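You operate a simulated robot arm through the tools that you are given. There is no shell and no other tool.

You run a simulated robot arm. Do the job below in one go: nothing can be reset, and whatever is moved stays where it is left.

JOB
Pump the right joint full, park the pump and smooth the right and left joints with the orange jointer.
Fine: leave the dial; spill none; put the jointer back in the holder.
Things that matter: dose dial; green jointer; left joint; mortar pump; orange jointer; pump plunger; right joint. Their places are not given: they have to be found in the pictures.

Only the result counts: the job must be done as asked and must still hold three seconds after the hand-in. Knocking over, shifting, dropping, spilling or breaking anything else fails it.

ROBOT AND FRAMES
A 6-joint arm with a three-finger gripper, fixed in place. Base frame: the origin is on the floor under the middle of its stand, x ahead of it, y to its left, z up. Units: m, rad, N and s.
It reaches about 1.213 m from its shoulder. Its first joint turns from -2.897 to 2.897 rad. Payload 4.89 kg.
The TCP is the grasp point between the finger pads, 0.03 m short of the fingertips. In the tool frame z runs along the fingers and y along their closing line. The gripper opens to 0.164 m; its body begins 0.125 m behind the TCP.
Orientation is that of the tool frame in the base frame, as [roll, pitch, yaw] about the fixed x, y, z axes, in that order (R = Rz(yaw) Ry(pitch) Rx(roll)). With the fingers straight down and closing along the base's y, the tool's x points along the base's -x, its y along +y and its z along -z.

CONTROLS
- The arm moves only by the tool play_rows. Its argument "motion" is a list of rows, each a list of 3 entries, a list of its own where there are three numbers: the turn, a rotation vector about the tool's x, y, z in rad, then the shift along the tool's x, y, z in m, then the opening, from 0 (shut) to 1 (fully open). In form: [[[wx, wy, wz], [tx, ty, tz], hand], ...]. A call has 1 to 20 rows; each row shifts and turns the commanded pose from where the row before left it, along the tool's axes as they then stand. Rows are played at 5 a second. More than 0.05 m and 0.15 rad between two rows, or a gripper value outside its range, and nothing of the call is played. A pose out of reach is approached as far as the arm can. The call stops where the force on the tool passes 50 N (or 10 N more than at its start, if that is more) or the arm is blocked; 0.2 s more then pass. Each finger travels about 0.108 m/s and halts on what it meets, pressing with about 32 N; the grip force reading is that of the motor and also rises with nothing between the fingers. The clock runs only during rows and for 0.2 s after the last one: add rows that do not move to give the fingers time. It gives the time, the measured TCP pose, the force on the tool (base axes), the opening and the grip force at its end, in the units of the frame above (readings bear some noise), with the torque about the TCP (base axes, N m) and any sound that the robot's microphone picked up.
- Cameras (640 x 400 px; columns grow to the right, rows downward): "scene" is fixed at [0.2141, 0.4961, 1.7009]; the picture's right is [-0.98, -0.17, 0.00], its down [-0.07, 0.38, -0.92] and it looks along [0.16, -0.91, -0.39] (base axes); focal length 347 px, centre (320, 200). "wrist" rides on the gripper at [0.076, -0.002, -0.152] in the tool frame; the picture's right is [0.02, 1.00, 0.00], its down [-0.88, 0.02, -0.47] and it looks along [-0.47, 0.01, 0.88] (tool axes); focal length 247 px, centre (320, 200).
- get_image(camera): a new picture of that camera. The clock stands still meanwhile.
- lift_body(by): moves the trunk up (or, below 0, down) by that many m; the arm rides with it, the base frame stays. It gives what a move gives, with no picture.
- measure_at(camera, pixels): for up to 12 pixels [column, row] of the newest picture of that camera ("zoom" is the newest enlarged one), the place [x, y, z] in the base frame of the surface seen there, good to about 0.002 m, but the place of the scene camera against the robot may be out by one fixed shift of up to 0.018 m in any direction. The clock stands still meanwhile.
- zoom(camera, box): a new picture of the part [left, top, right, bottom] of that camera's present view, enlarged. The clock stands still meanwhile.
- sign_off(): hands the job in; it is judged then, once.

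Leave the gripper open and the arm clear of the work at the hand-in unless told otherwise.

The tools are called after ">>>" as name(argument=value, ...) on one line, values as JSON. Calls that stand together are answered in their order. play_rows: Moves the arm, as the interface text tells. Its arguments: {"type":"object","properties":{"motion":{"type":"array","items":{"type":"array"}}},"required":["motion"]} The other tools are called the same way: lift_body (by) moves the trunk up or down; get_image (camera) takes a picture; measure_at (camera, pixels) gives the place of the surface under pixels of a picture; zoom (camera, box) takes an enlarged picture of a part of a camera's view; sign_off () hands the job in.

At the start:

```text
clock: 0.0
eef_pos: [0.1243, -0.5429, 1.3181]
ee_rot: [-3.142, 0.0, 3.141]
ft_force: [0.2, -0.6, 0.6]
ft_torque: [0.02, -0.07, -0.02]
width: 0.1639
grip_force: 0.1
trunk travel left (down, up): [-0.175, 0.215]
```

scene: 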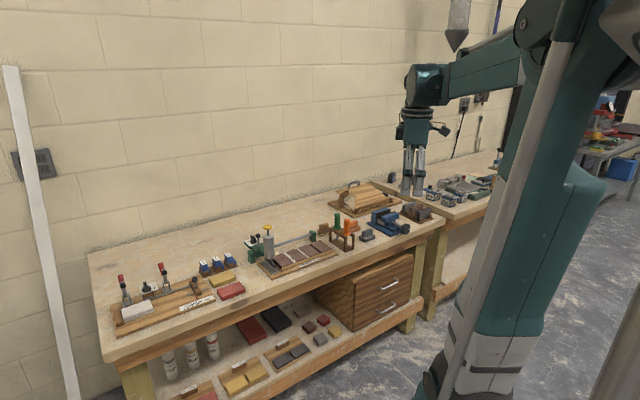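
wrist: 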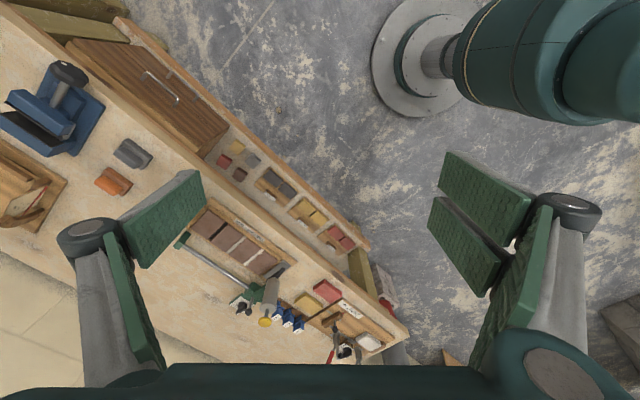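

I see a workbench with a pump (grey cylinder with yellow cap) near scene pixel (268,240), a board with brown bricks near (297,258), and a holder with green and orange things near (345,228). I'll zoom in on these.

>>> zoom(camera="scene", box=[230, 200, 390, 300])

>>> zoom(camera="wrist", box=[160, 180, 320, 340])

```text
4.00 times, centred on (310, 250) of scene
```

zoom: 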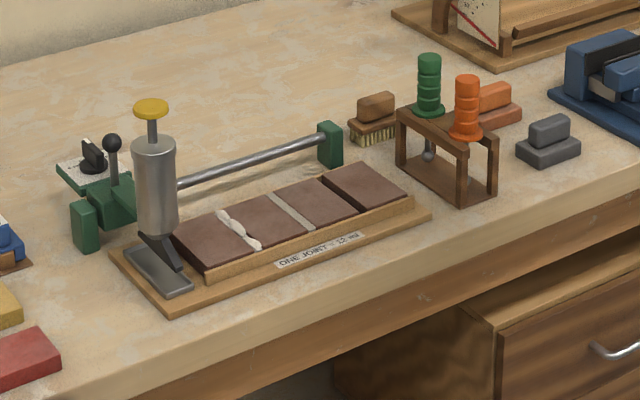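

```text
2.50 times, centred on (240, 260) of wrist
```

zoom: 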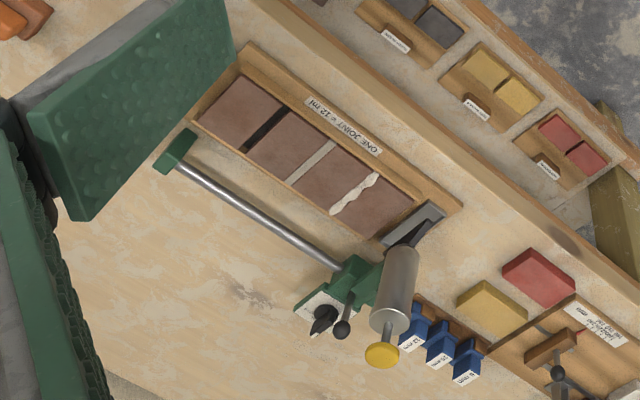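

I see the board labelled "ONE JOINT = 12 ml", the pump on a grey stand, a rail with a green carriage/lever/dial, and a holder with a green and an orange jointer. I'll zoom in closer on the details.

>>> zoom(camera="scene", box=[240, 220, 290, 280])

>>> zoom(camera="wrist", box=[225, 270, 305, 335])

>>> zoom(camera="scene", box=[310, 205, 370, 255])

>>> zoom(camera="scene", box=[255, 230, 345, 286])

```text
6.67 times, centred on (265, 250) of scene
```

zoom: 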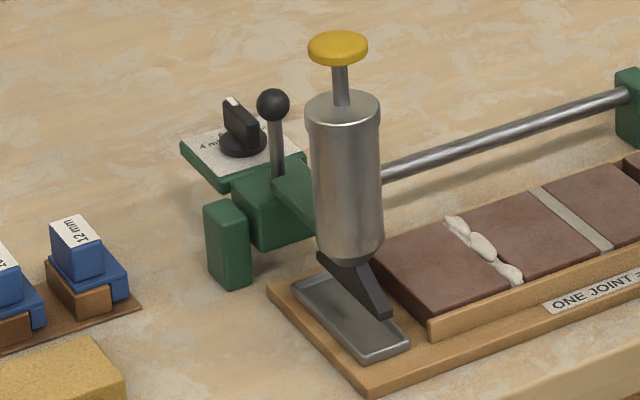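

```text
6.15 times, centred on (265, 302) of wrist
```

zoom: 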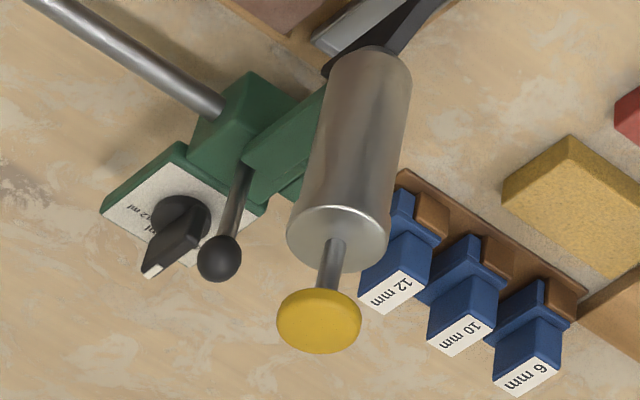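

```text
8.00 times, centred on (340, 230) of scene
```

zoom: 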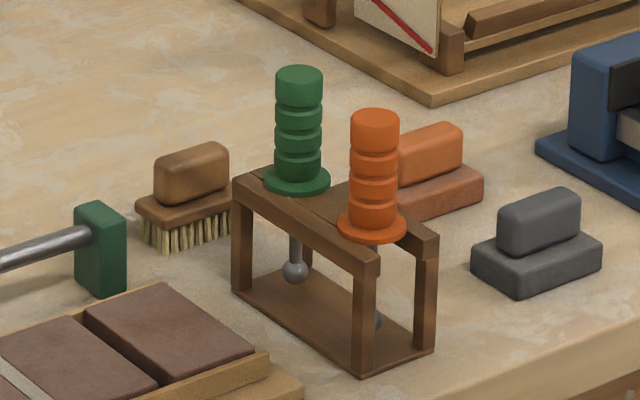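

```text
7.11 times, centred on (300, 258) of scene
```

zoom: 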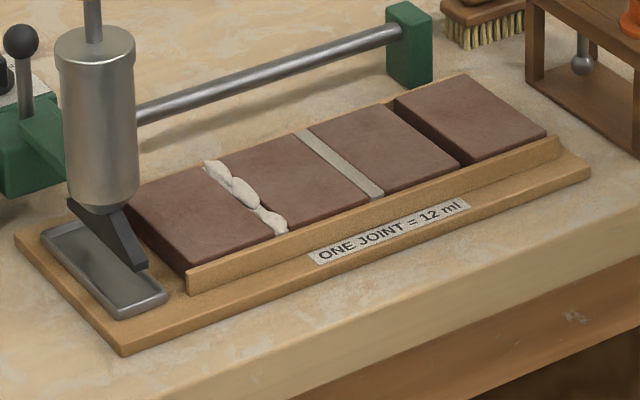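

The wrist view shows the same area. Now I'll measure points in the wrist picture: yellow cap (265,322), lever ball (249,312), dial (241,309), cylinder side (271,290), right joint (218,232), middle joint (236,244), left joint (253,257), tray (282,269), rail end block (184,241), rail rod mid (220,264), board base corner, bench top (160,290).

>>> measure_at(camera="wrist", pixels=[[265, 322], [249, 312], [241, 309], [271, 290], [218, 232], [236, 244], [253, 257], [282, 269], [184, 241], [220, 264], [160, 310], [340, 340]])

>>> measure_at(camera="scene", pixels=[[268, 229], [258, 237], [251, 242], [268, 246], [266, 264], [286, 259], [303, 252], [318, 243], [312, 237], [335, 222], [346, 227], [352, 230]])

```text
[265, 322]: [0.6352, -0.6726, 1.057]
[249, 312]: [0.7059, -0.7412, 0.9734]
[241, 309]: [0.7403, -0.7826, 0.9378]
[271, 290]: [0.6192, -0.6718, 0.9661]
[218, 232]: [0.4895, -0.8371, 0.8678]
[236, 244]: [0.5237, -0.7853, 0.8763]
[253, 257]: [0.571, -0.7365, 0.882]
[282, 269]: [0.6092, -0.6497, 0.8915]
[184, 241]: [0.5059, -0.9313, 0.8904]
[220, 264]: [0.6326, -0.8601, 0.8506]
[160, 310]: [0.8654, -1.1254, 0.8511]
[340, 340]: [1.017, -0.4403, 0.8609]
```

```text
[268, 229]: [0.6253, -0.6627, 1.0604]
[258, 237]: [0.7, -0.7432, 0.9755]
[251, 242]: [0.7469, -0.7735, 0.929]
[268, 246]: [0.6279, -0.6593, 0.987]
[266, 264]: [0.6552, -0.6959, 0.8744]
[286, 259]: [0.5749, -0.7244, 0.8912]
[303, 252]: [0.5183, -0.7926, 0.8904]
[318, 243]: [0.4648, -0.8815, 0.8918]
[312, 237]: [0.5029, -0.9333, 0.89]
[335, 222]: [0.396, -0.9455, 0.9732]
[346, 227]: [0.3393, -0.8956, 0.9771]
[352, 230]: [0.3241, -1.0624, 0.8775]
```

The bench top is at z ≈ 0.85, and the pump cap is at about (0.635,-0.673,1.057). The dial is at (0.74,-0.78,0.94). Next I'll move the open gripper to roughly (0.52,-0.76,1.25) so the wrist camera can see the dial and the joints up close.

>>> play_rows(motion=[[[0, 0, 0], [-0.0396, -0.0217, 0.0068], 1], [[0, 0, 0], [-0.0396, -0.0217, 0.0068], 1], [[0, 0, 0], [-0.0396, -0.0217, 0.0068], 1], [[0, 0, 0], [-0.0396, -0.0217, 0.0068], 1], [[0, 0, 0], [-0.0396, -0.0217, 0.0068], 1], [[0, 0, 0], [-0.0396, -0.0217, 0.0068], 1], [[0, 0, 0], [-0.0396, -0.0217, 0.0068], 1], [[0, 0, 0], [-0.0396, -0.0217, 0.0068], 1], [[0, 0, 0], [-0.0396, -0.0217, 0.0068], 1], [[0, 0, 0], [-0.0396, -0.0217, 0.0068], 1]])

>>> get_image(camera="wrist")

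>>> get_image(camera="scene")

```text
clock: 2.2
eef_pos: [0.5187, -0.7579, 1.2492]
ee_rot: [-3.14, 0.0, -3.14]
ft_force: [-0.7, 1.6, 0.9]
ft_torque: [-0.18, -0.19, 0.01]
width: 0.1638
grip_force: 0.0
trunk travel left (down, up): [-0.175, 0.215]
```

```text
taken
```

wrist: 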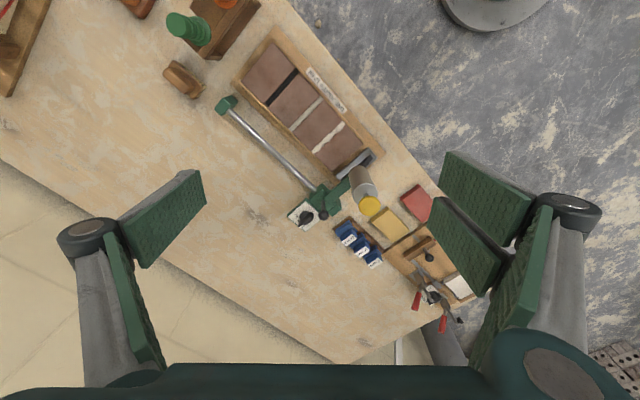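

```text
taken
```

scene: 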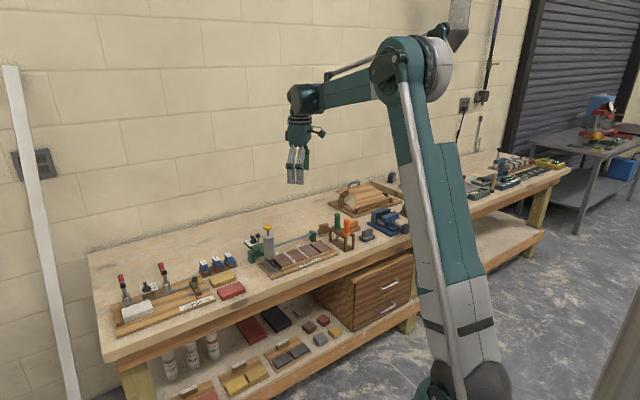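

Now the dial is at wrist pixel (305,214). I'll zoom in on it and on the joints.

>>> zoom(camera="wrist", box=[283, 193, 339, 228])

>>> zoom(camera="wrist", box=[200, 60, 400, 240])

```text
11.43 times, centred on (311, 210) of wrist
```

zoom: 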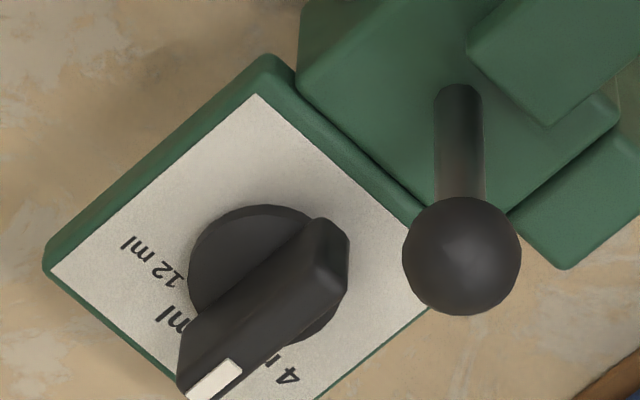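

```text
2.22 times, centred on (300, 150) of wrist
```

zoom: 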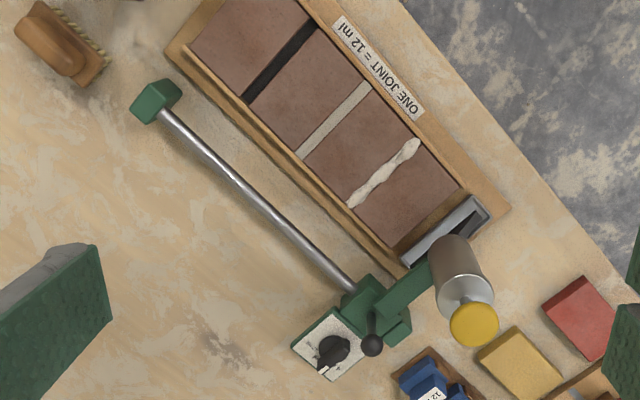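

The dial's pointer is on a middle label between "4 ml" and "12 ml". Its number is hidden, so I'll need another view of it. First I'll measure the geometry in this zoom: rod ends, joint ends, tray ends, cap.

>>> measure_at(camera="zoom", pixels=[[200, 143], [330, 268], [160, 90], [312, 28], [248, 94], [366, 88], [301, 154], [415, 146], [350, 204], [478, 210], [410, 260], [473, 325]])

>>> measure_at(camera="wrist", pixels=[[190, 28], [228, 2], [183, 80], [205, 55], [265, 30], [322, 216], [305, 214], [313, 192], [336, 190], [370, 208], [364, 185], [352, 205]])

```text
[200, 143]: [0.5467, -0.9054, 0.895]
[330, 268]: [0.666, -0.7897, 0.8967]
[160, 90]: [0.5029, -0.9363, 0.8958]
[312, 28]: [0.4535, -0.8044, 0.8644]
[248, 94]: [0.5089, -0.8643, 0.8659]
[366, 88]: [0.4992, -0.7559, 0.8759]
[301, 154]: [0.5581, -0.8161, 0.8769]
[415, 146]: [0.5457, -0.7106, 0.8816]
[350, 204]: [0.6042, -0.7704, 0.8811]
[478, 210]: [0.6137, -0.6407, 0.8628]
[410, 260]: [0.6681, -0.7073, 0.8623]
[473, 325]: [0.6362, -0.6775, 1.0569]
```

```text
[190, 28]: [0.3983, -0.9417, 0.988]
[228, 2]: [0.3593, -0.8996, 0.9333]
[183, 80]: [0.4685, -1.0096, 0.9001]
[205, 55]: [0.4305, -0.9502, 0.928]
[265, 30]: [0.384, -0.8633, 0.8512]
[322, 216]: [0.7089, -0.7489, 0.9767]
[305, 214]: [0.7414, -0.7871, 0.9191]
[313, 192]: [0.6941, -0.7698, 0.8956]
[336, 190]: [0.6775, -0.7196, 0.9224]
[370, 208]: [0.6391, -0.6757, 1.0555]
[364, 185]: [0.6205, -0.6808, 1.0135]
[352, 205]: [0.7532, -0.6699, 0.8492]
```

The joints run at roughly 45° to the base axes, with the rail along (0.71,0.71). To read the hidden middle label I need to look from the wall side, so I'll turn the gripper about its vertical axis by -2.356 rad in place and see how the arm takes it.

>>> play_rows(motion=[[[0, 0, -0.1473], [0, 0, 0], 1], [[0, 0, -0.1473], [0, 0, 0], 1], [[0, 0, -0.1473], [0, 0, 0], 1], [[0, 0, -0.1473], [0, 0, 0], 1], [[0, 0, -0.1473], [0, 0, 0], 1], [[0, 0, -0.1473], [0, 0, 0], 1], [[0, 0, -0.1473], [0, 0, 0], 1], [[0, 0, -0.1473], [0, 0, 0], 1], [[0, 0, -0.1473], [0, 0, 0], 1], [[0, 0, -0.1473], [0, 0, 0], 1], [[0, 0, -0.1473], [0, 0, 0], 1], [[0, 0, -0.1473], [0, 0, 0], 1], [[0, 0, -0.1473], [0, 0, 0], 1], [[0, 0, -0.1473], [0, 0, 0], 1], [[0, 0, -0.1473], [0, 0, 0], 1], [[0, 0, -0.1473], [0, 0, 0], 1]])

```text
clock: 5.6
eef_pos: [0.52, -0.7591, 1.2497]
ee_rot: [3.141, -0.001, -1.127]
ft_force: [-0.2, 0.2, -0.7]
ft_torque: [-0.01, -0.01, -0.06]
width: 0.1641
grip_force: 0.1
out of reach, approached as far as the arm can: row 15, 16
trunk travel left (down, up): [-0.175, 0.215]
```

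The turn stopped at yaw −1.127 (joint limit). I'll play one still row to see what pose the command now stands at.

>>> play_rows(motion=[[[0, 0, 0.1], [0, 0, 0], 1]])

>>> get_image(camera="wrist")

```text
clock: 6.0
eef_pos: [0.5201, -0.7585, 1.2509]
ee_rot: [3.141, -0.001, -1.229]
ft_force: [0.2, -0.7, -0.6]
ft_torque: [0.0, 0.05, -0.01]
width: 0.164
grip_force: 0.1
trunk travel left (down, up): [-0.175, 0.215]
```

```text
taken
```

wrist: 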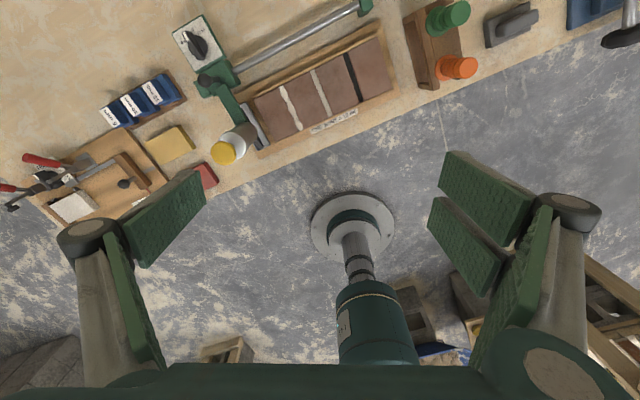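

The command follows the actual pose (yaw −1.229 now). The dial shows at (197,45) from the other side; I'll zoom in on it.

>>> zoom(camera="wrist", box=[165, 10, 245, 100])

>>> zoom(camera="wrist", box=[180, 20, 220, 75])

```text
4.44 times, centred on (205, 55) of wrist
```

zoom: 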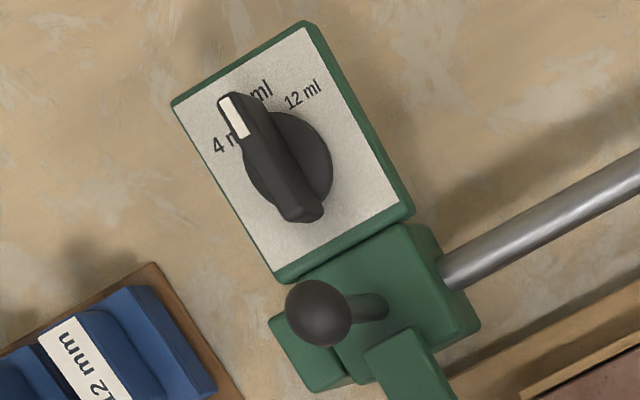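

```text
7.27 times, centred on (200, 48) of wrist
```

zoom: 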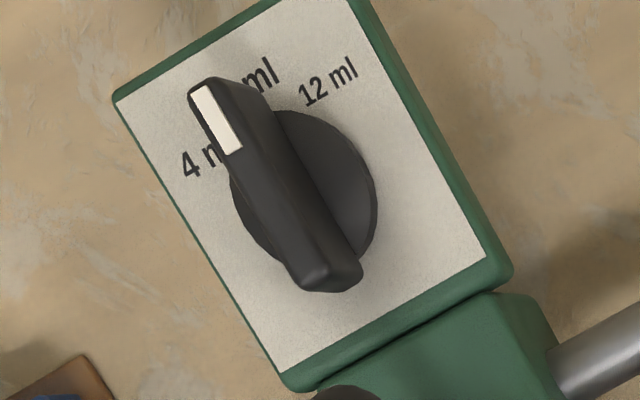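

The pointer still hides the middle number. I'll move the open gripper over to the wall side at about (0.774,−0.816,1.15) and look back at the dial.

>>> play_rows(motion=[[[0, 0, 0], [0.0199, -0.0314, 0.0143], 1], [[0, 0, 0], [0.0199, -0.0314, 0.0143], 1], [[0, 0, 0], [0.0199, -0.0314, 0.0143], 1], [[0, 0, 0], [0.0199, -0.0314, 0.0143], 1], [[0, 0, 0], [0.0199, -0.0314, 0.0143], 1], [[0, 0, 0], [0.0199, -0.0314, 0.0143], 1], [[0, 0, 0], [0.0199, -0.0314, 0.0143], 1]])

>>> get_image(camera="wrist")

```text
clock: 7.6
eef_pos: [0.7717, -0.8159, 1.1515]
ee_rot: [-3.141, -0.001, -1.229]
ft_force: [-1.6, 0.3, 1.7]
ft_torque: [-0.04, -0.28, 0.01]
width: 0.1642
grip_force: 0.2
trunk travel left (down, up): [-0.175, 0.215]
```

```text
taken
```

wrist: 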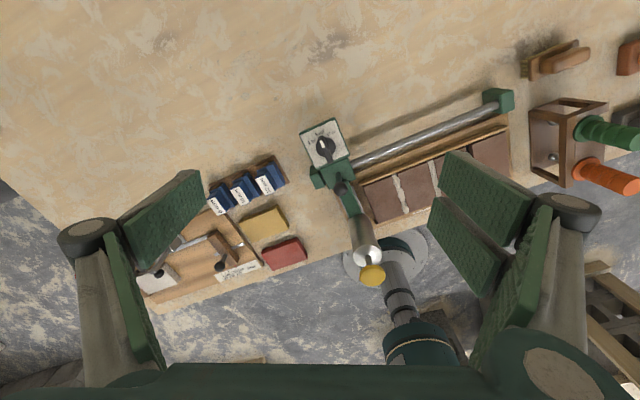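

Now the dial is at (322,143). Zooming in.

>>> zoom(camera="wrist", box=[295, 110, 360, 190])

>>> zoom(camera="wrist", box=[340, 80, 520, 230])

>>> zoom(camera="wrist", box=[510, 80, 640, 200])

```text
5.00 times, centred on (328, 150) of wrist
```

zoom: 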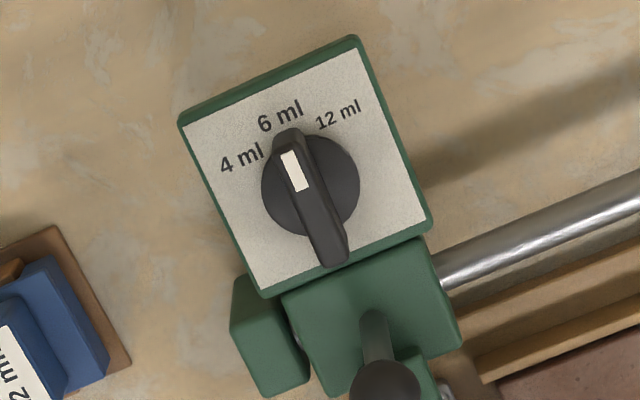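

```text
2.67 times, centred on (430, 155) of wrist
```

zoom: 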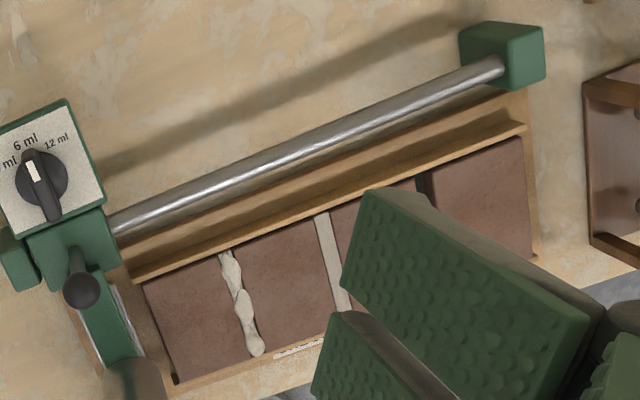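

```text
3.33 times, centred on (575, 140) of wrist
```

zoom: 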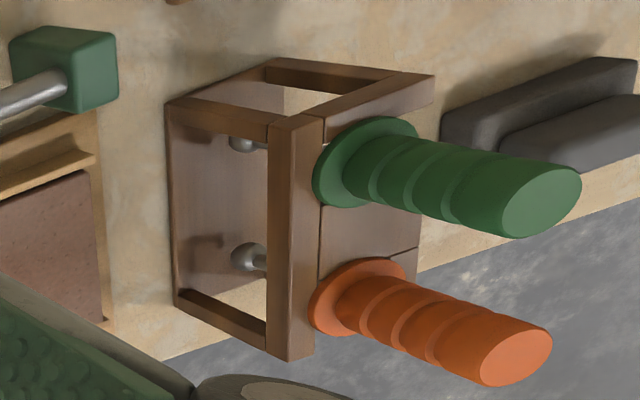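

The dial reads **6 ml**, and one joint takes 12 ml, so two full strokes are needed. I'll now turn the gripper to yaw 135° (closing line along the rail) in place, well above everything.

>>> play_rows(motion=[[[0, 0, 0.1499], [0, 0, 0], 1], [[0, 0, 0.1499], [0, 0, 0], 1], [[0, 0, 0.1499], [0, 0, 0], 1], [[0, 0, 0.1499], [0, 0, 0], 1], [[0, 0, 0.1499], [0, 0, 0], 1], [[0, 0, 0.1499], [0, 0, 0], 1], [[0, 0, 0.1499], [0, 0, 0], 1], [[0, 0, 0.1499], [0, 0, 0], 1], [[0, 0, 0.1499], [0, 0, 0], 1], [[0, 0, 0.1499], [0, 0, 0], 1], [[0, 0, 0.1499], [0, 0, 0], 1], [[0, 0, 0.1499], [0, 0, 0], 1], [[0, 0, 0.1499], [0, 0, 0], 1], [[0, 0, 0.1499], [0, 0, 0], 1], [[0, 0, 0.1499], [0, 0, 0], 1], [[0, 0, 0.1499], [0, 0, 0], 1], [[0, 0, 0.1499], [0, 0, 0], 1], [[0, 0, 0.1499], [0, 0, 0], 1]])

>>> get_image(camera="wrist")

```text
clock: 11.4
eef_pos: [0.7729, -0.8175, 1.1502]
ee_rot: [3.14, -0.001, 2.354]
ft_force: [0.1, 0.2, -0.5]
ft_torque: [0.0, -0.05, -0.01]
width: 0.164
grip_force: 0.0
trunk travel left (down, up): [-0.175, 0.215]
```

```text
taken
```

wrist: 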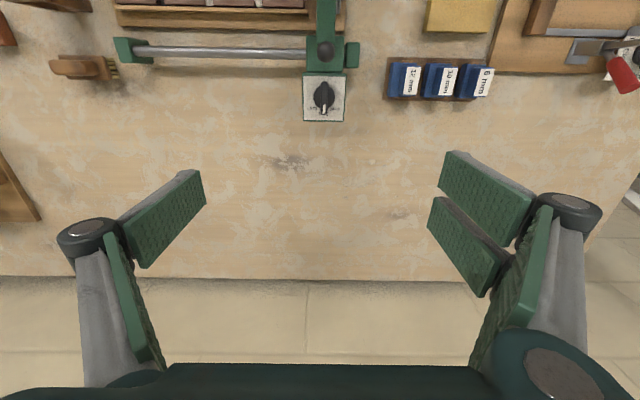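

The gripper now lines up with the rail. Next I'll back off toward the front to (s≈−0.1, t≈0.80) in bench coordinates, for a close picture of the board, pump and nozzle.

>>> play_rows(motion=[[[0, 0, 0], [0.0461, -0.0098, 0], 1], [[0, 0, 0], [0.0461, -0.0098, 0], 1], [[0, 0, 0], [0.0461, -0.0098, 0], 1], [[0, 0, 0], [0.0461, -0.0098, 0], 1], [[0, 0, 0], [0.0461, -0.0098, 0], 1], [[0, 0, 0], [0.0461, -0.0098, 0], 1], [[0, 0, 0], [0.0461, -0.0098, 0], 1]])

>>> get_image(camera="wrist")

```text
clock: 13.0
eef_pos: [0.4961, -0.6367, 1.1493]
ee_rot: [3.14, -0.001, 2.354]
ft_force: [1.1, -1.0, -0.9]
ft_torque: [0.18, 0.24, -0.02]
width: 0.1641
grip_force: 0.1
trunk travel left (down, up): [-0.175, 0.215]
```

```text
taken
```

wrist: 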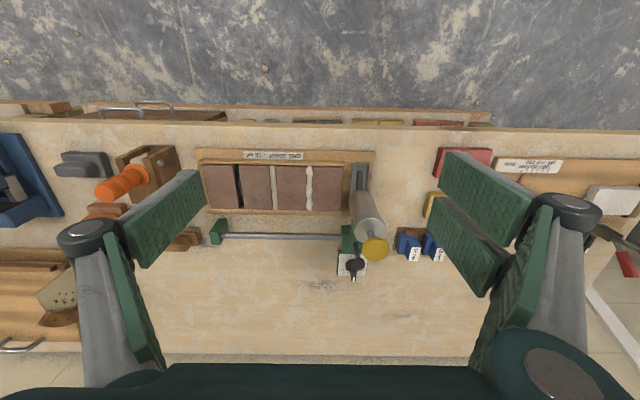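

The board, pump and rail are in view. Zooming in on board and on pump nozzle/tray.

>>> zoom(camera="wrist", box=[190, 140, 400, 285])

>>> zoom(camera="wrist", box=[325, 150, 405, 215])

```text
2.76 times, centred on (295, 212) of wrist
```

zoom: 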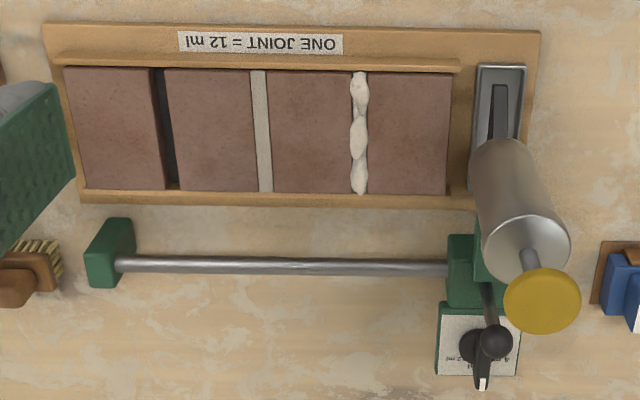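

```text
6.15 times, centred on (365, 182) of wrist
```

zoom: 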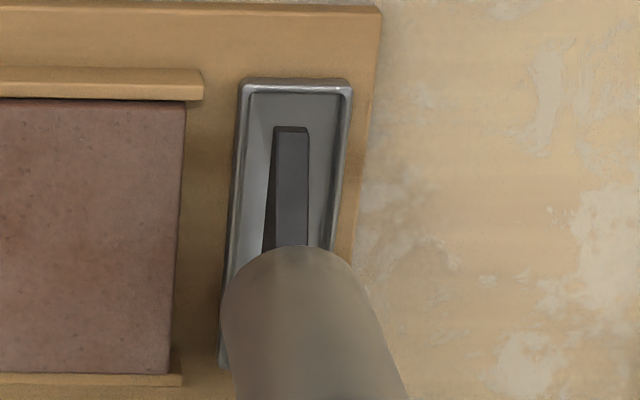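

I'll measure the nozzle tip and tray in this zoom, then the joints.

>>> measure_at(camera="zoom", pixels=[[291, 135], [280, 150], [303, 150], [291, 180], [291, 220], [260, 110], [330, 110], [240, 150], [347, 120], [140, 200], [100, 85], [183, 200]])

>>> zoom(camera="wrist", box=[195, 150, 275, 215])

```text
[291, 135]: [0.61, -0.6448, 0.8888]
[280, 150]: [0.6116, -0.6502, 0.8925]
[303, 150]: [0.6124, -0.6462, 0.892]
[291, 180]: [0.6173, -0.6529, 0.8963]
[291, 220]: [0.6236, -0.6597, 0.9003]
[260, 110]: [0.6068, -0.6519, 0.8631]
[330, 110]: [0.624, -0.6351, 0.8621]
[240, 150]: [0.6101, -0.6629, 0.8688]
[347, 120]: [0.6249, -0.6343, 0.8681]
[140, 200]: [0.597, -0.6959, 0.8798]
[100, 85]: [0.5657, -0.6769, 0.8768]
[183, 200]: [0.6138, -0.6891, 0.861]
```

```text
6.15 times, centred on (235, 182) of wrist
```

zoom: 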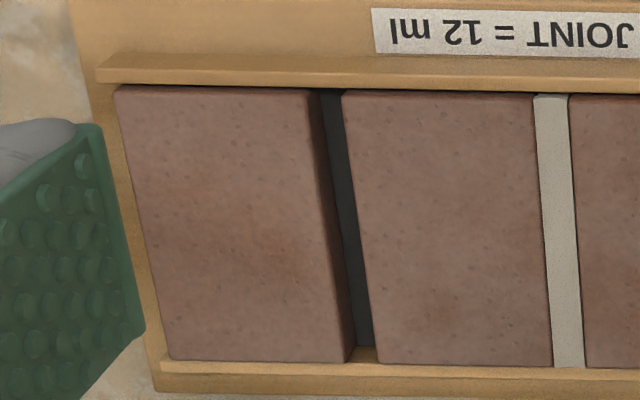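

Measuring the right and middle joint edges at two rows.

>>> measure_at(camera="zoom", pixels=[[310, 120], [352, 120], [332, 120], [335, 300], [372, 300], [358, 300], [535, 120], [553, 120], [575, 120], [548, 320], [565, 320], [590, 320]])

>>> zoom(camera="wrist", box=[320, 205, 400, 285])

```text
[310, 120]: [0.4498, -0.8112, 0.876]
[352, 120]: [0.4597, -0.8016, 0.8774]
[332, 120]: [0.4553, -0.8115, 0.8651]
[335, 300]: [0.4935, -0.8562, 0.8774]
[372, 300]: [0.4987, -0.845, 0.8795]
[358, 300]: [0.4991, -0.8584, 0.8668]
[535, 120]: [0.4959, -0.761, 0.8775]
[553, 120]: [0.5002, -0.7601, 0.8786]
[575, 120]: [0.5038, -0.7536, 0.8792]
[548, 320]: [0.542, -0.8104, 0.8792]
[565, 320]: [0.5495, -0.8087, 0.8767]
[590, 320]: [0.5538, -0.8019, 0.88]
```

```text
5.00 times, centred on (360, 245) of wrist
```

zoom: 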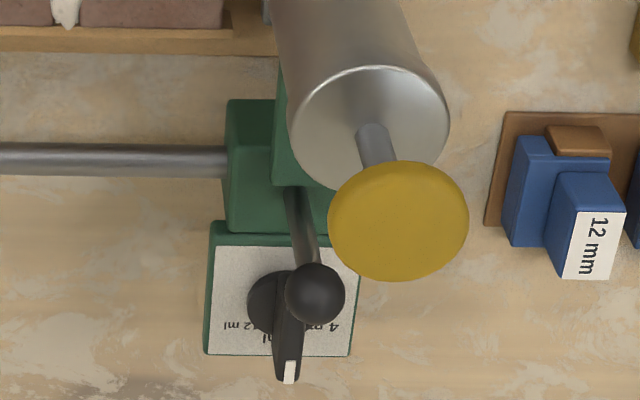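

Measuring the lever ball, stem, carriage faces and dial in this zoom.

>>> measure_at(camera="zoom", pixels=[[312, 290], [312, 275], [302, 225], [298, 205], [235, 110], [235, 220], [222, 160], [285, 330], [288, 372], [230, 290], [395, 215], [360, 100]])

>>> measure_at(camera="wrist", pixels=[[223, 228], [221, 238], [217, 226], [236, 236], [300, 236], [340, 236]])

```text
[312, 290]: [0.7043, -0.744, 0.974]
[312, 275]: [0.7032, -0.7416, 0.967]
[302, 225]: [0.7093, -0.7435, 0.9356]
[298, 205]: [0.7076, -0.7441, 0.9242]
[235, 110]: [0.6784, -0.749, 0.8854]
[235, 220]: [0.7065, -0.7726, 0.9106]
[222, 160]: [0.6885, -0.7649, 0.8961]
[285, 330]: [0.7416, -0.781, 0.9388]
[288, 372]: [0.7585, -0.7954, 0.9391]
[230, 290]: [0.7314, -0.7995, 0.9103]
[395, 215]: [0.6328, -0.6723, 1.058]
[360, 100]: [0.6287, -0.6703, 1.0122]
```

```text
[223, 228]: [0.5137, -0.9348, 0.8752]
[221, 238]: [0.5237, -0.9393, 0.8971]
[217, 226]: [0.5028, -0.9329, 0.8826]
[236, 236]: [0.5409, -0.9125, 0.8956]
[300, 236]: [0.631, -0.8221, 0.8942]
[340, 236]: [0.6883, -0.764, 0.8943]
```

The carriage has about 0.24 m of free rail, and I need to slide it about 0.224 m so the nozzle (s≈−0.011) reaches the right joint (s≈−0.235). The lever ball is at about (0.709,−0.748,0.968). I'll move above it with the fingers half open.

>>> play_rows(motion=[[[0, 0, 0.0135], [0, 0, 0], 0.5], [[0, 0, 0], [-0.0382, 0.0116, 0.0049], 0.5], [[0, 0, 0], [-0.0382, 0.0116, 0.0049], 0.5], [[0, 0, 0], [-0.0382, 0.0116, 0.0049], 0.5], [[0, 0, 0], [-0.0382, 0.0116, 0.0049], 0.5], [[0, 0, 0], [-0.0382, 0.0116, 0.0049], 0.5], [[0, 0, 0], [-0.0382, 0.0116, 0.0049], 0.5]])

>>> get_image(camera="wrist")

```text
clock: 14.6
eef_pos: [0.7094, -0.7526, 1.1213]
ee_rot: [-3.141, 0.001, 2.342]
ft_force: [-0.6, 1.1, 0.7]
ft_torque: [-0.12, -0.23, 0.02]
width: 0.0822
grip_force: 0.0
trunk travel left (down, up): [-0.175, 0.215]
```

```text
taken
```

wrist: 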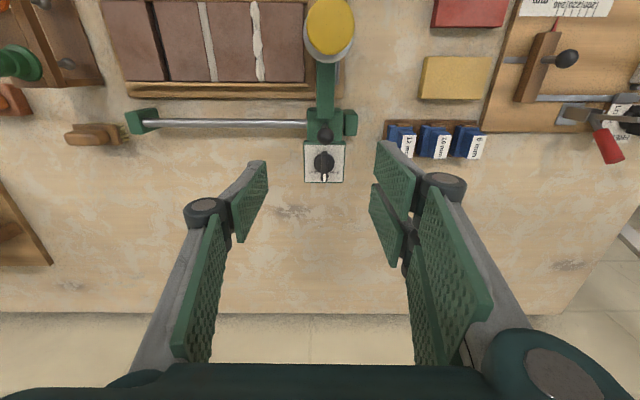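

The ball shows at (325,135) with fingers straddling. I'll zoom and measure it for a precise place.

>>> zoom(camera="wrist", box=[285, 95, 365, 195])

>>> zoom(camera="scene", box=[215, 150, 335, 290])

```text
4.00 times, centred on (325, 145) of wrist
```

zoom: 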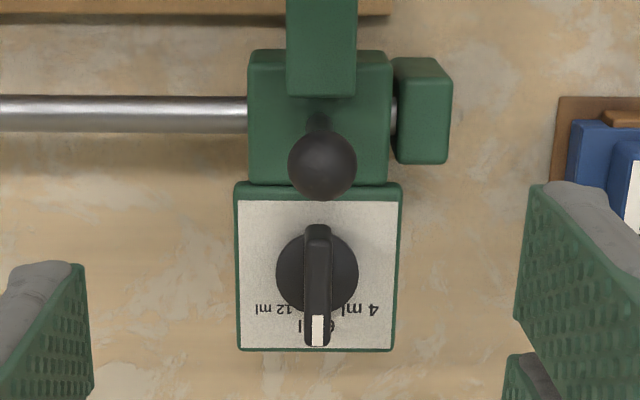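

```text
2.86 times, centred on (275, 220) of scene
```

zoom: 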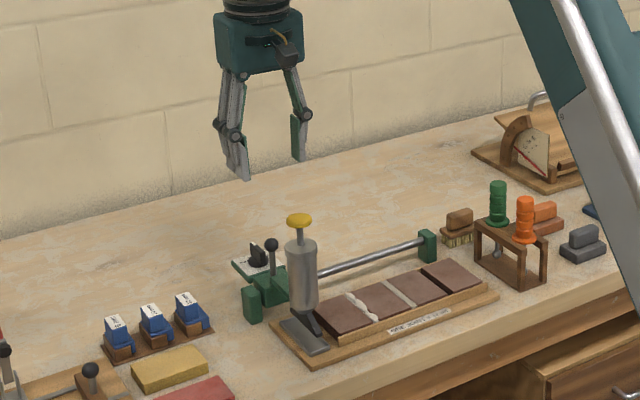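

Measuring the ball in the wrist picture.

>>> measure_at(camera="wrist", pixels=[[325, 131], [325, 134], [325, 137], [325, 140], [321, 136], [330, 136], [324, 165], [324, 155], [324, 177], [328, 25]])

```text
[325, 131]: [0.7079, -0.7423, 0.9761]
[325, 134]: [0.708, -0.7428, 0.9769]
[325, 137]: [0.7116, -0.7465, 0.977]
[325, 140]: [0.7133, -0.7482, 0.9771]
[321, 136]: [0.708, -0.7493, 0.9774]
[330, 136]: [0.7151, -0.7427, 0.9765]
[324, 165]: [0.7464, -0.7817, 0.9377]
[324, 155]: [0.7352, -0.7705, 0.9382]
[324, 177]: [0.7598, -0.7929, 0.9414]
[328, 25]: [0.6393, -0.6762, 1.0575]
```

The ball centre is at about (0.711,−0.746,0.968). I'll lower so the ball sits near the fingertips (TCP z≈0.983, staying above the dial knob's top at 0.941) and close on it.

>>> play_rows(motion=[[[0, 0, 0], [0.0025, 0.0028, 0.02], 0.5], [[0, 0, 0], [0.0025, 0.0029, 0.03], 0.5], [[0, 0, 0], [0, 0, 0.03], 0.5], [[0, 0, 0], [0, 0, 0.03], 0.45], [[0, 0, 0], [0, 0, 0.0283], 0.4]])

>>> get_image(camera="wrist")

```text
clock: 15.8
eef_pos: [0.7073, -0.7442, 0.9821]
ee_rot: [3.14, 0.002, 2.341]
ft_force: [-0.2, 0.6, -0.1]
ft_torque: [-0.01, -0.03, 0.01]
width: 0.0656
grip_force: 0.0
trunk travel left (down, up): [-0.175, 0.215]
```

```text
taken
```

wrist: 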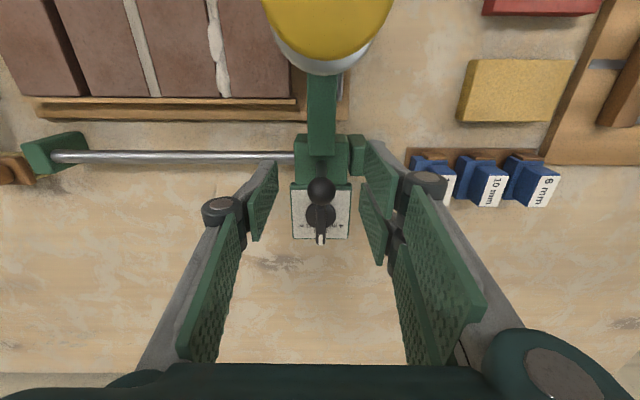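

The ball (320,189) sits between the finger pads. Closing now.

>>> play_rows(motion=[[[0, 0, 0], [0, 0, 0], 0.25], [[0, 0, 0], [0, 0, 0], 0.1], [[0, 0, 0], [0, 0, 0], 0], [[0, 0, 0], [0, 0, 0], 0], [[0, 0, 0], [0, 0, 0], 0]])

>>> get_image(camera="wrist")

```text
clock: 17.0
eef_pos: [0.706, -0.7438, 0.9826]
ee_rot: [3.14, -0.001, 2.342]
ft_force: [-1.3, 6.3, -4.9]
ft_torque: [0.13, 0.02, 0.03]
width: 0.0203
grip_force: 45.0
trunk travel left (down, up): [-0.175, 0.215]
```

```text
taken
```

wrist: 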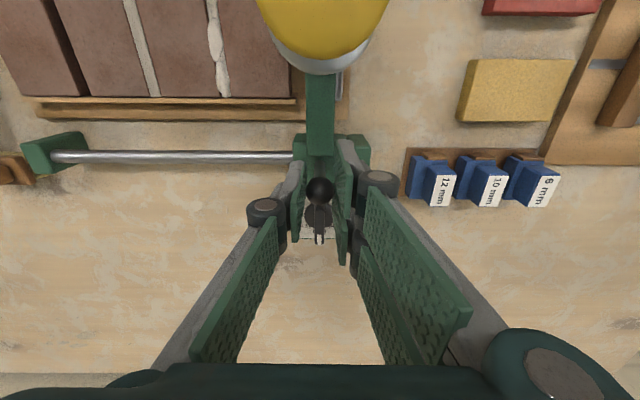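

The ball is held (0.020 m wide). I'll slide a little along the rail (−tool y) to check that the carriage moves freely.

>>> play_rows(motion=[[[0, 0, 0], [0, -0.01, 0], 0], [[0, 0, 0], [0, -0.01, 0], 0], [[0, 0, 0], [0, -0.01, 0], 0]])

>>> get_image(camera="scene")

>>> get_image(camera="wrist")

```text
clock: 17.8
eef_pos: [0.686, -0.765, 0.9831]
ee_rot: [3.141, 0.001, 2.341]
ft_force: [-9.7, 7.7, -16.1]
ft_torque: [0.16, 0.12, -0.02]
width: 0.0203
grip_force: 44.6
trunk travel left (down, up): [-0.175, 0.215]
```

```text
taken
```

scene: 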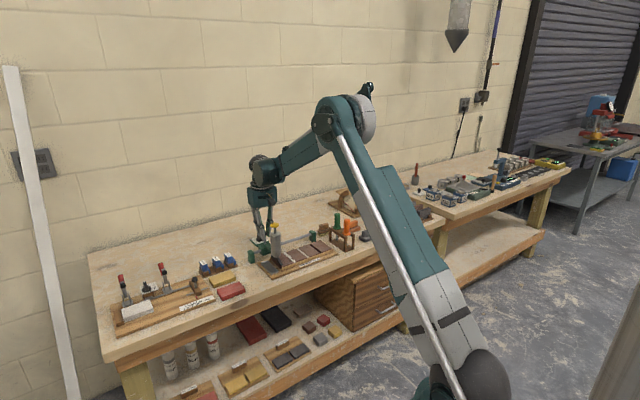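

```text
taken
```

wrist: 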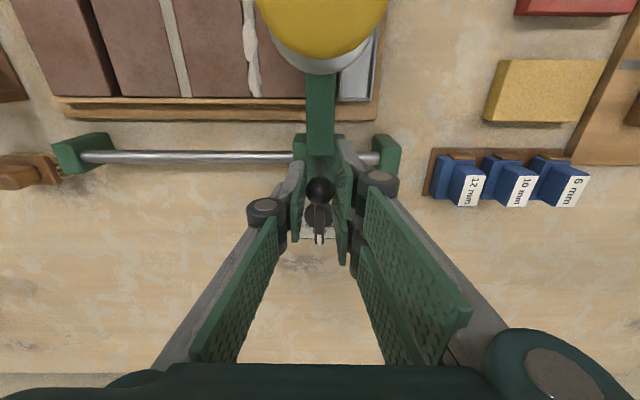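

The carriage slides. The side force has grown a little because the rail is nearer 45.0° than my tool line. I'll loosen the fingers slightly so they only straddle the ball, turn 0.015 rad to match, and push on about 0.165 m.

>>> play_rows(motion=[[[0, 0, 0], [0, 0, 0], 0.17], [[0, 0, -0.015], [0, 0, 0], 0.17], [[0, 0, 0], [0, -0.01, 0], 0.17], [[0, 0, 0], [0, -0.0125, 0], 0.17], [[0, 0, 0], [0, -0.0125, 0], 0.17], [[0, 0, 0], [0, -0.0125, 0], 0.17], [[0, 0, 0], [0, -0.0125, 0], 0.17], [[0, 0, 0], [0, -0.0125, 0], 0.17], [[0, 0, 0], [0, -0.0125, 0], 0.17], [[0, 0, 0], [0, -0.0125, 0], 0.17], [[0, 0, 0], [0, -0.0125, 0], 0.17], [[0, 0, 0], [0, -0.0125, 0], 0.17], [[0, 0, 0], [0, -0.0125, 0], 0.17], [[0, 0, 0], [0, -0.0125, 0], 0.17], [[0, 0, 0], [0, -0.0125, 0], 0.17], [[0, 0, 0], [0, -0.005, 0], 0.17]])

>>> get_image(camera="wrist")

>>> zoom(camera="scene", box=[235, 170, 365, 290])

```text
clock: 21.2
eef_pos: [0.5693, -0.883, 0.9832]
ee_rot: [-3.141, 0.0, 2.357]
ft_force: [-0.2, 0.7, 0.6]
ft_torque: [0.02, 0.03, 0.0]
width: 0.0278
grip_force: 0.1
trunk travel left (down, up): [-0.175, 0.215]
```

```text
taken
```

wrist: 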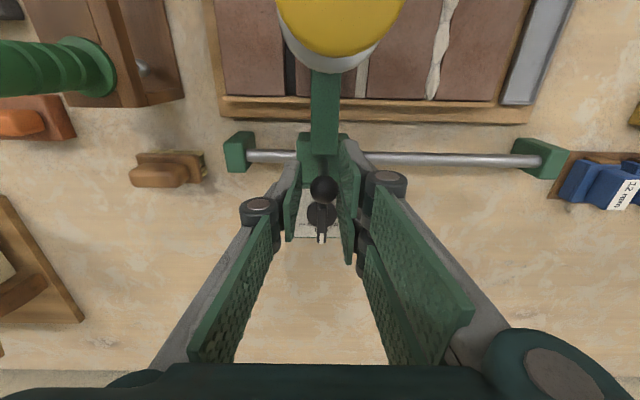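

```text
3.33 times, centred on (300, 230) of scene
```

zoom: 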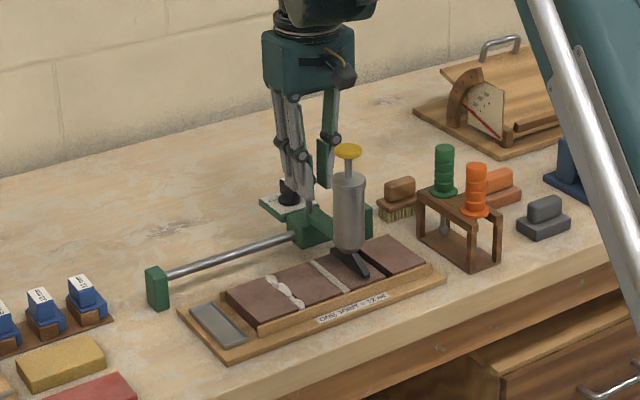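

The nozzle moved cleanly over the bricks. The scene shows it on the third brick, close to the right joint. I'll push another 0.026 m, then compare the nozzle tip and joint closely.

>>> play_rows(motion=[[[0, 0, 0], [0, -0.01, 0], 0.17], [[0, 0, 0], [0, -0.01, 0], 0.17], [[0, 0, 0], [0, -0.006, 0], 0.17], [[0, 0, 0], [0, 0, 0], 0.17]])

>>> get_image(camera="wrist")

>>> zoom(camera="scene", box=[290, 220, 350, 270])

```text
clock: 22.2
eef_pos: [0.5526, -0.9009, 0.9836]
ee_rot: [-3.141, 0.001, 2.356]
ft_force: [-0.6, -0.6, -0.2]
ft_torque: [0.0, 0.0, -0.02]
width: 0.0279
grip_force: 0.0
trunk travel left (down, up): [-0.175, 0.215]
```

```text
taken
```

wrist: 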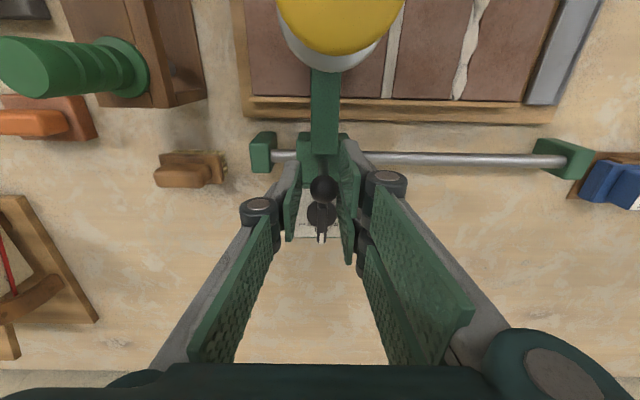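

```text
8.00 times, centred on (320, 245) of scene
```

zoom: 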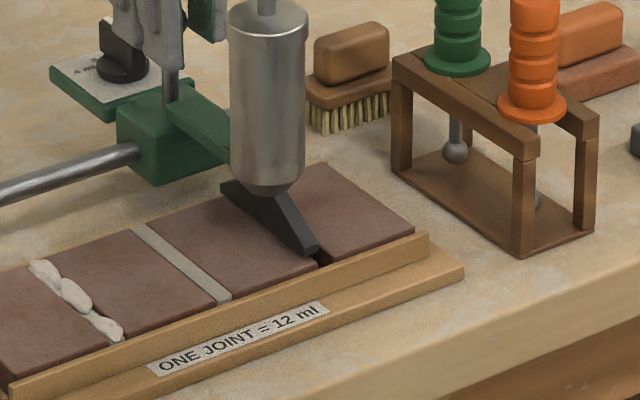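

The nozzle tip (zoom 308,250) is nearly at the right joint. Measuring tip and joint edges in this zoom to get the remaining offset.

>>> measure_at(camera="zoom", pixels=[[303, 243], [311, 246], [295, 232], [304, 230], [310, 264], [318, 263], [323, 262], [330, 260], [308, 194], [314, 205], [222, 300], [205, 283]])

>>> zoom(camera="scene", box=[312, 238, 332, 256])

```text
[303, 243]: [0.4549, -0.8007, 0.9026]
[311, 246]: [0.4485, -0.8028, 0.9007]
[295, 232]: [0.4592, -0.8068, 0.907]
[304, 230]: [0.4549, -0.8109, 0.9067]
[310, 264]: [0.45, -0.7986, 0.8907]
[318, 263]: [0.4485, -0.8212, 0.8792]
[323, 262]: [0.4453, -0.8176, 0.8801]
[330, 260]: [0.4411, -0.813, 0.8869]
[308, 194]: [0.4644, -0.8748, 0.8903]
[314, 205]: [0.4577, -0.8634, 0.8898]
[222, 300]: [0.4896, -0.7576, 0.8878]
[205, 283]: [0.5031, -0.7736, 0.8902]
```

```text
16.00 times, centred on (322, 247) of scene
```

zoom: 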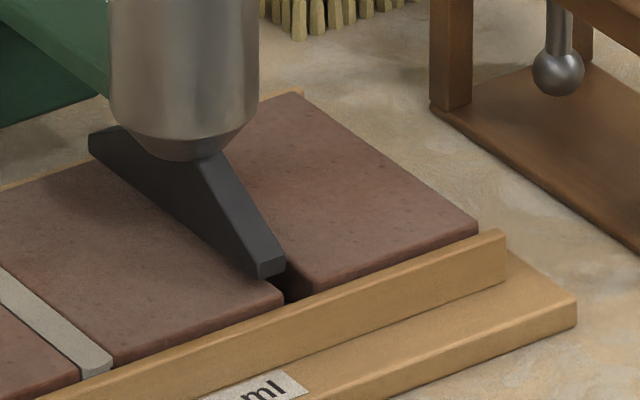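

The tip is about 7–8 mm short of the joint centre. I'll push 0.007 m further and check again.

>>> play_rows(motion=[[[0, 0, 0], [0, -0.004, 0], 0.17], [[0, 0, 0], [0, -0.003, 0], 0.17], [[0, 0, 0], [0, 0, 0], 0.17]])

>>> zoom(camera="scene", box=[312, 238, 332, 256])

>>> get_image(camera="wrist")

```text
clock: 23.0
eef_pos: [0.5475, -0.906, 0.9831]
ee_rot: [-3.14, 0.0, 2.356]
ft_force: [1.3, -0.8, -0.7]
ft_torque: [0.01, -0.01, 0.01]
width: 0.0279
grip_force: 0.1
trunk travel left (down, up): [-0.175, 0.215]
```

```text
16.00 times, centred on (322, 247) of scene
```

zoom: 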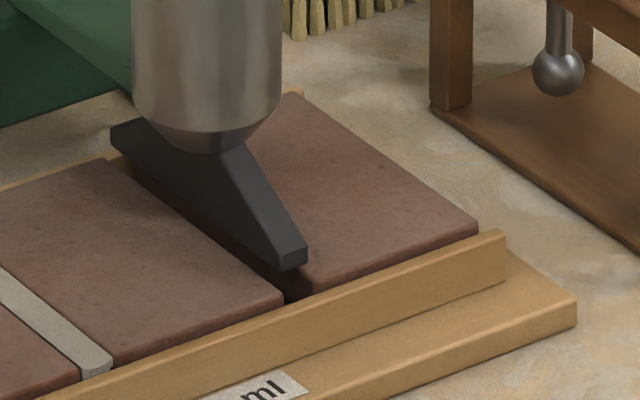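

```text
taken
```

wrist: 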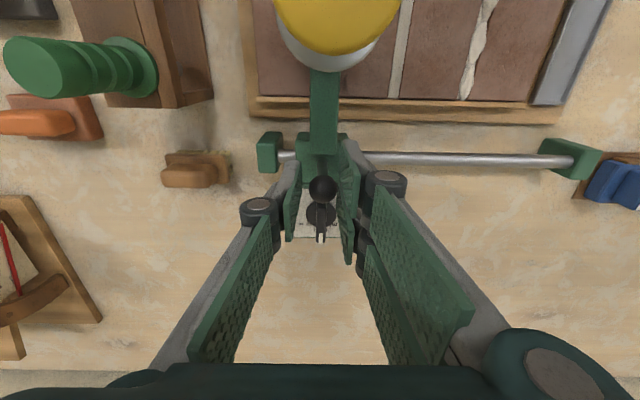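

The nozzle now looks nearly over the joint. Measuring again in this zoom.

>>> measure_at(camera="zoom", pixels=[[279, 255], [292, 258], [305, 256], [265, 235], [288, 230], [240, 180], [255, 170], [270, 285], [280, 290], [291, 296], [300, 285], [312, 290]])

>>> measure_at(camera="wrist", pixels=[[322, 185], [322, 190], [322, 181], [338, 20], [350, 110], [315, 110], [270, 160], [300, 140]])

```text
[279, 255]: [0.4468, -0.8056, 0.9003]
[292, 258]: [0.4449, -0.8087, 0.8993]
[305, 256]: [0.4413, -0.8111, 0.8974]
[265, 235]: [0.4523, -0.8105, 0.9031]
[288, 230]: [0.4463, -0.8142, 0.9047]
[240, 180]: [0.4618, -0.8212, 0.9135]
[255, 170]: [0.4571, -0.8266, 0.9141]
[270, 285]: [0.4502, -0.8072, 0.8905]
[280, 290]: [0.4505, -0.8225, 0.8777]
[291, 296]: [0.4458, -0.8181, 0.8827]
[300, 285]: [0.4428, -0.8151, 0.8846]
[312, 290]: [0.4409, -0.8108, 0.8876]
```

```text
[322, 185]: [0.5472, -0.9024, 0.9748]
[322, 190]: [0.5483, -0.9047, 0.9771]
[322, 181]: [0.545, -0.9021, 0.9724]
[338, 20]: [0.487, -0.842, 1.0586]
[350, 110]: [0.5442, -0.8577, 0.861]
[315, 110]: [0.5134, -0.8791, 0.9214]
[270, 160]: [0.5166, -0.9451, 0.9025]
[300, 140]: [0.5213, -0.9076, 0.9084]
```

Nozzle centre s≈−0.2573 versus joint centre s≈−0.2585, so it is aligned within about 1 mm. I'll open slightly and lift straight up off the ball, then look.

>>> play_rows(motion=[[[0, 0, 0], [0, 0.002, 0], 0.2], [[0, 0, 0], [0, 0, -0.01], 0.25], [[0, 0, 0], [0, 0, -0.03], 0.25], [[0, 0, 0], [0, 0, -0.04], 0.25], [[0, 0, 0], [0, 0, -0.04], 0.25], [[0, 0, 0], [0, 0, -0.04], 0.25]])

>>> get_image(camera="wrist")

>>> zoom(camera="scene", box=[290, 210, 350, 260])

```text
clock: 24.4
eef_pos: [0.5474, -0.9042, 1.1423]
ee_rot: [-3.141, 0.001, 2.357]
ft_force: [1.1, -0.3, -0.4]
ft_torque: [0.09, 0.03, -0.01]
width: 0.0411
grip_force: 0.1
trunk travel left (down, up): [-0.175, 0.215]
```

```text
taken
```

wrist: 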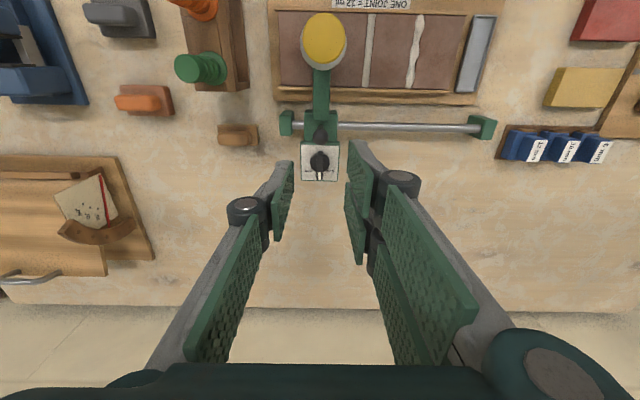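

```text
8.00 times, centred on (320, 235) of scene
```

zoom: 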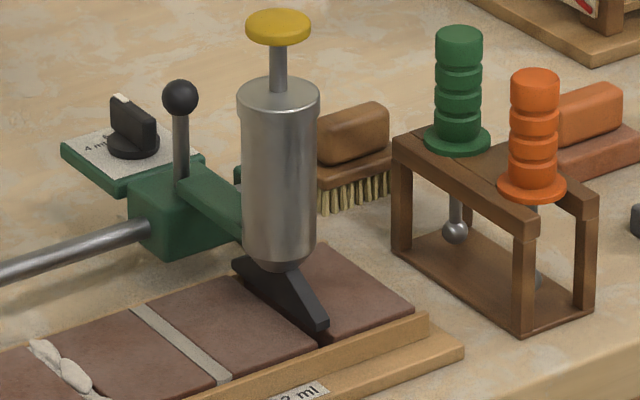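

Carriage stayed in place. Measuring the yellow cap's extent for pressing.

>>> measure_at(camera="wrist", pixels=[[325, 37], [305, 38], [343, 37], [325, 16], [325, 57], [320, 65], [322, 133], [370, 60]])

>>> measure_at(camera="zoom", pixels=[[278, 22], [278, 40], [277, 65], [260, 92], [300, 92], [280, 150], [250, 22], [306, 22]])

```text
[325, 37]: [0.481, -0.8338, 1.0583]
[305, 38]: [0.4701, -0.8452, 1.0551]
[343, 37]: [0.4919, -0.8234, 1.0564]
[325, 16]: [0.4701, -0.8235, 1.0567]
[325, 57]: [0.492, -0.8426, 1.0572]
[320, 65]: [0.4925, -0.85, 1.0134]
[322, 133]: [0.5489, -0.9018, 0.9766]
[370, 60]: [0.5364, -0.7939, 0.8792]
```

```text
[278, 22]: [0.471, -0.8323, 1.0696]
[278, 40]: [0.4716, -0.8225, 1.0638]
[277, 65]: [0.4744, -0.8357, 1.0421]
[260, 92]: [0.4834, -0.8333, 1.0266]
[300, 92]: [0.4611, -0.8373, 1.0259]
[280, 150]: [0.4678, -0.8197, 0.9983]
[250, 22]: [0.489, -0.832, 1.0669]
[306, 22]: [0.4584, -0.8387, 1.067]
```

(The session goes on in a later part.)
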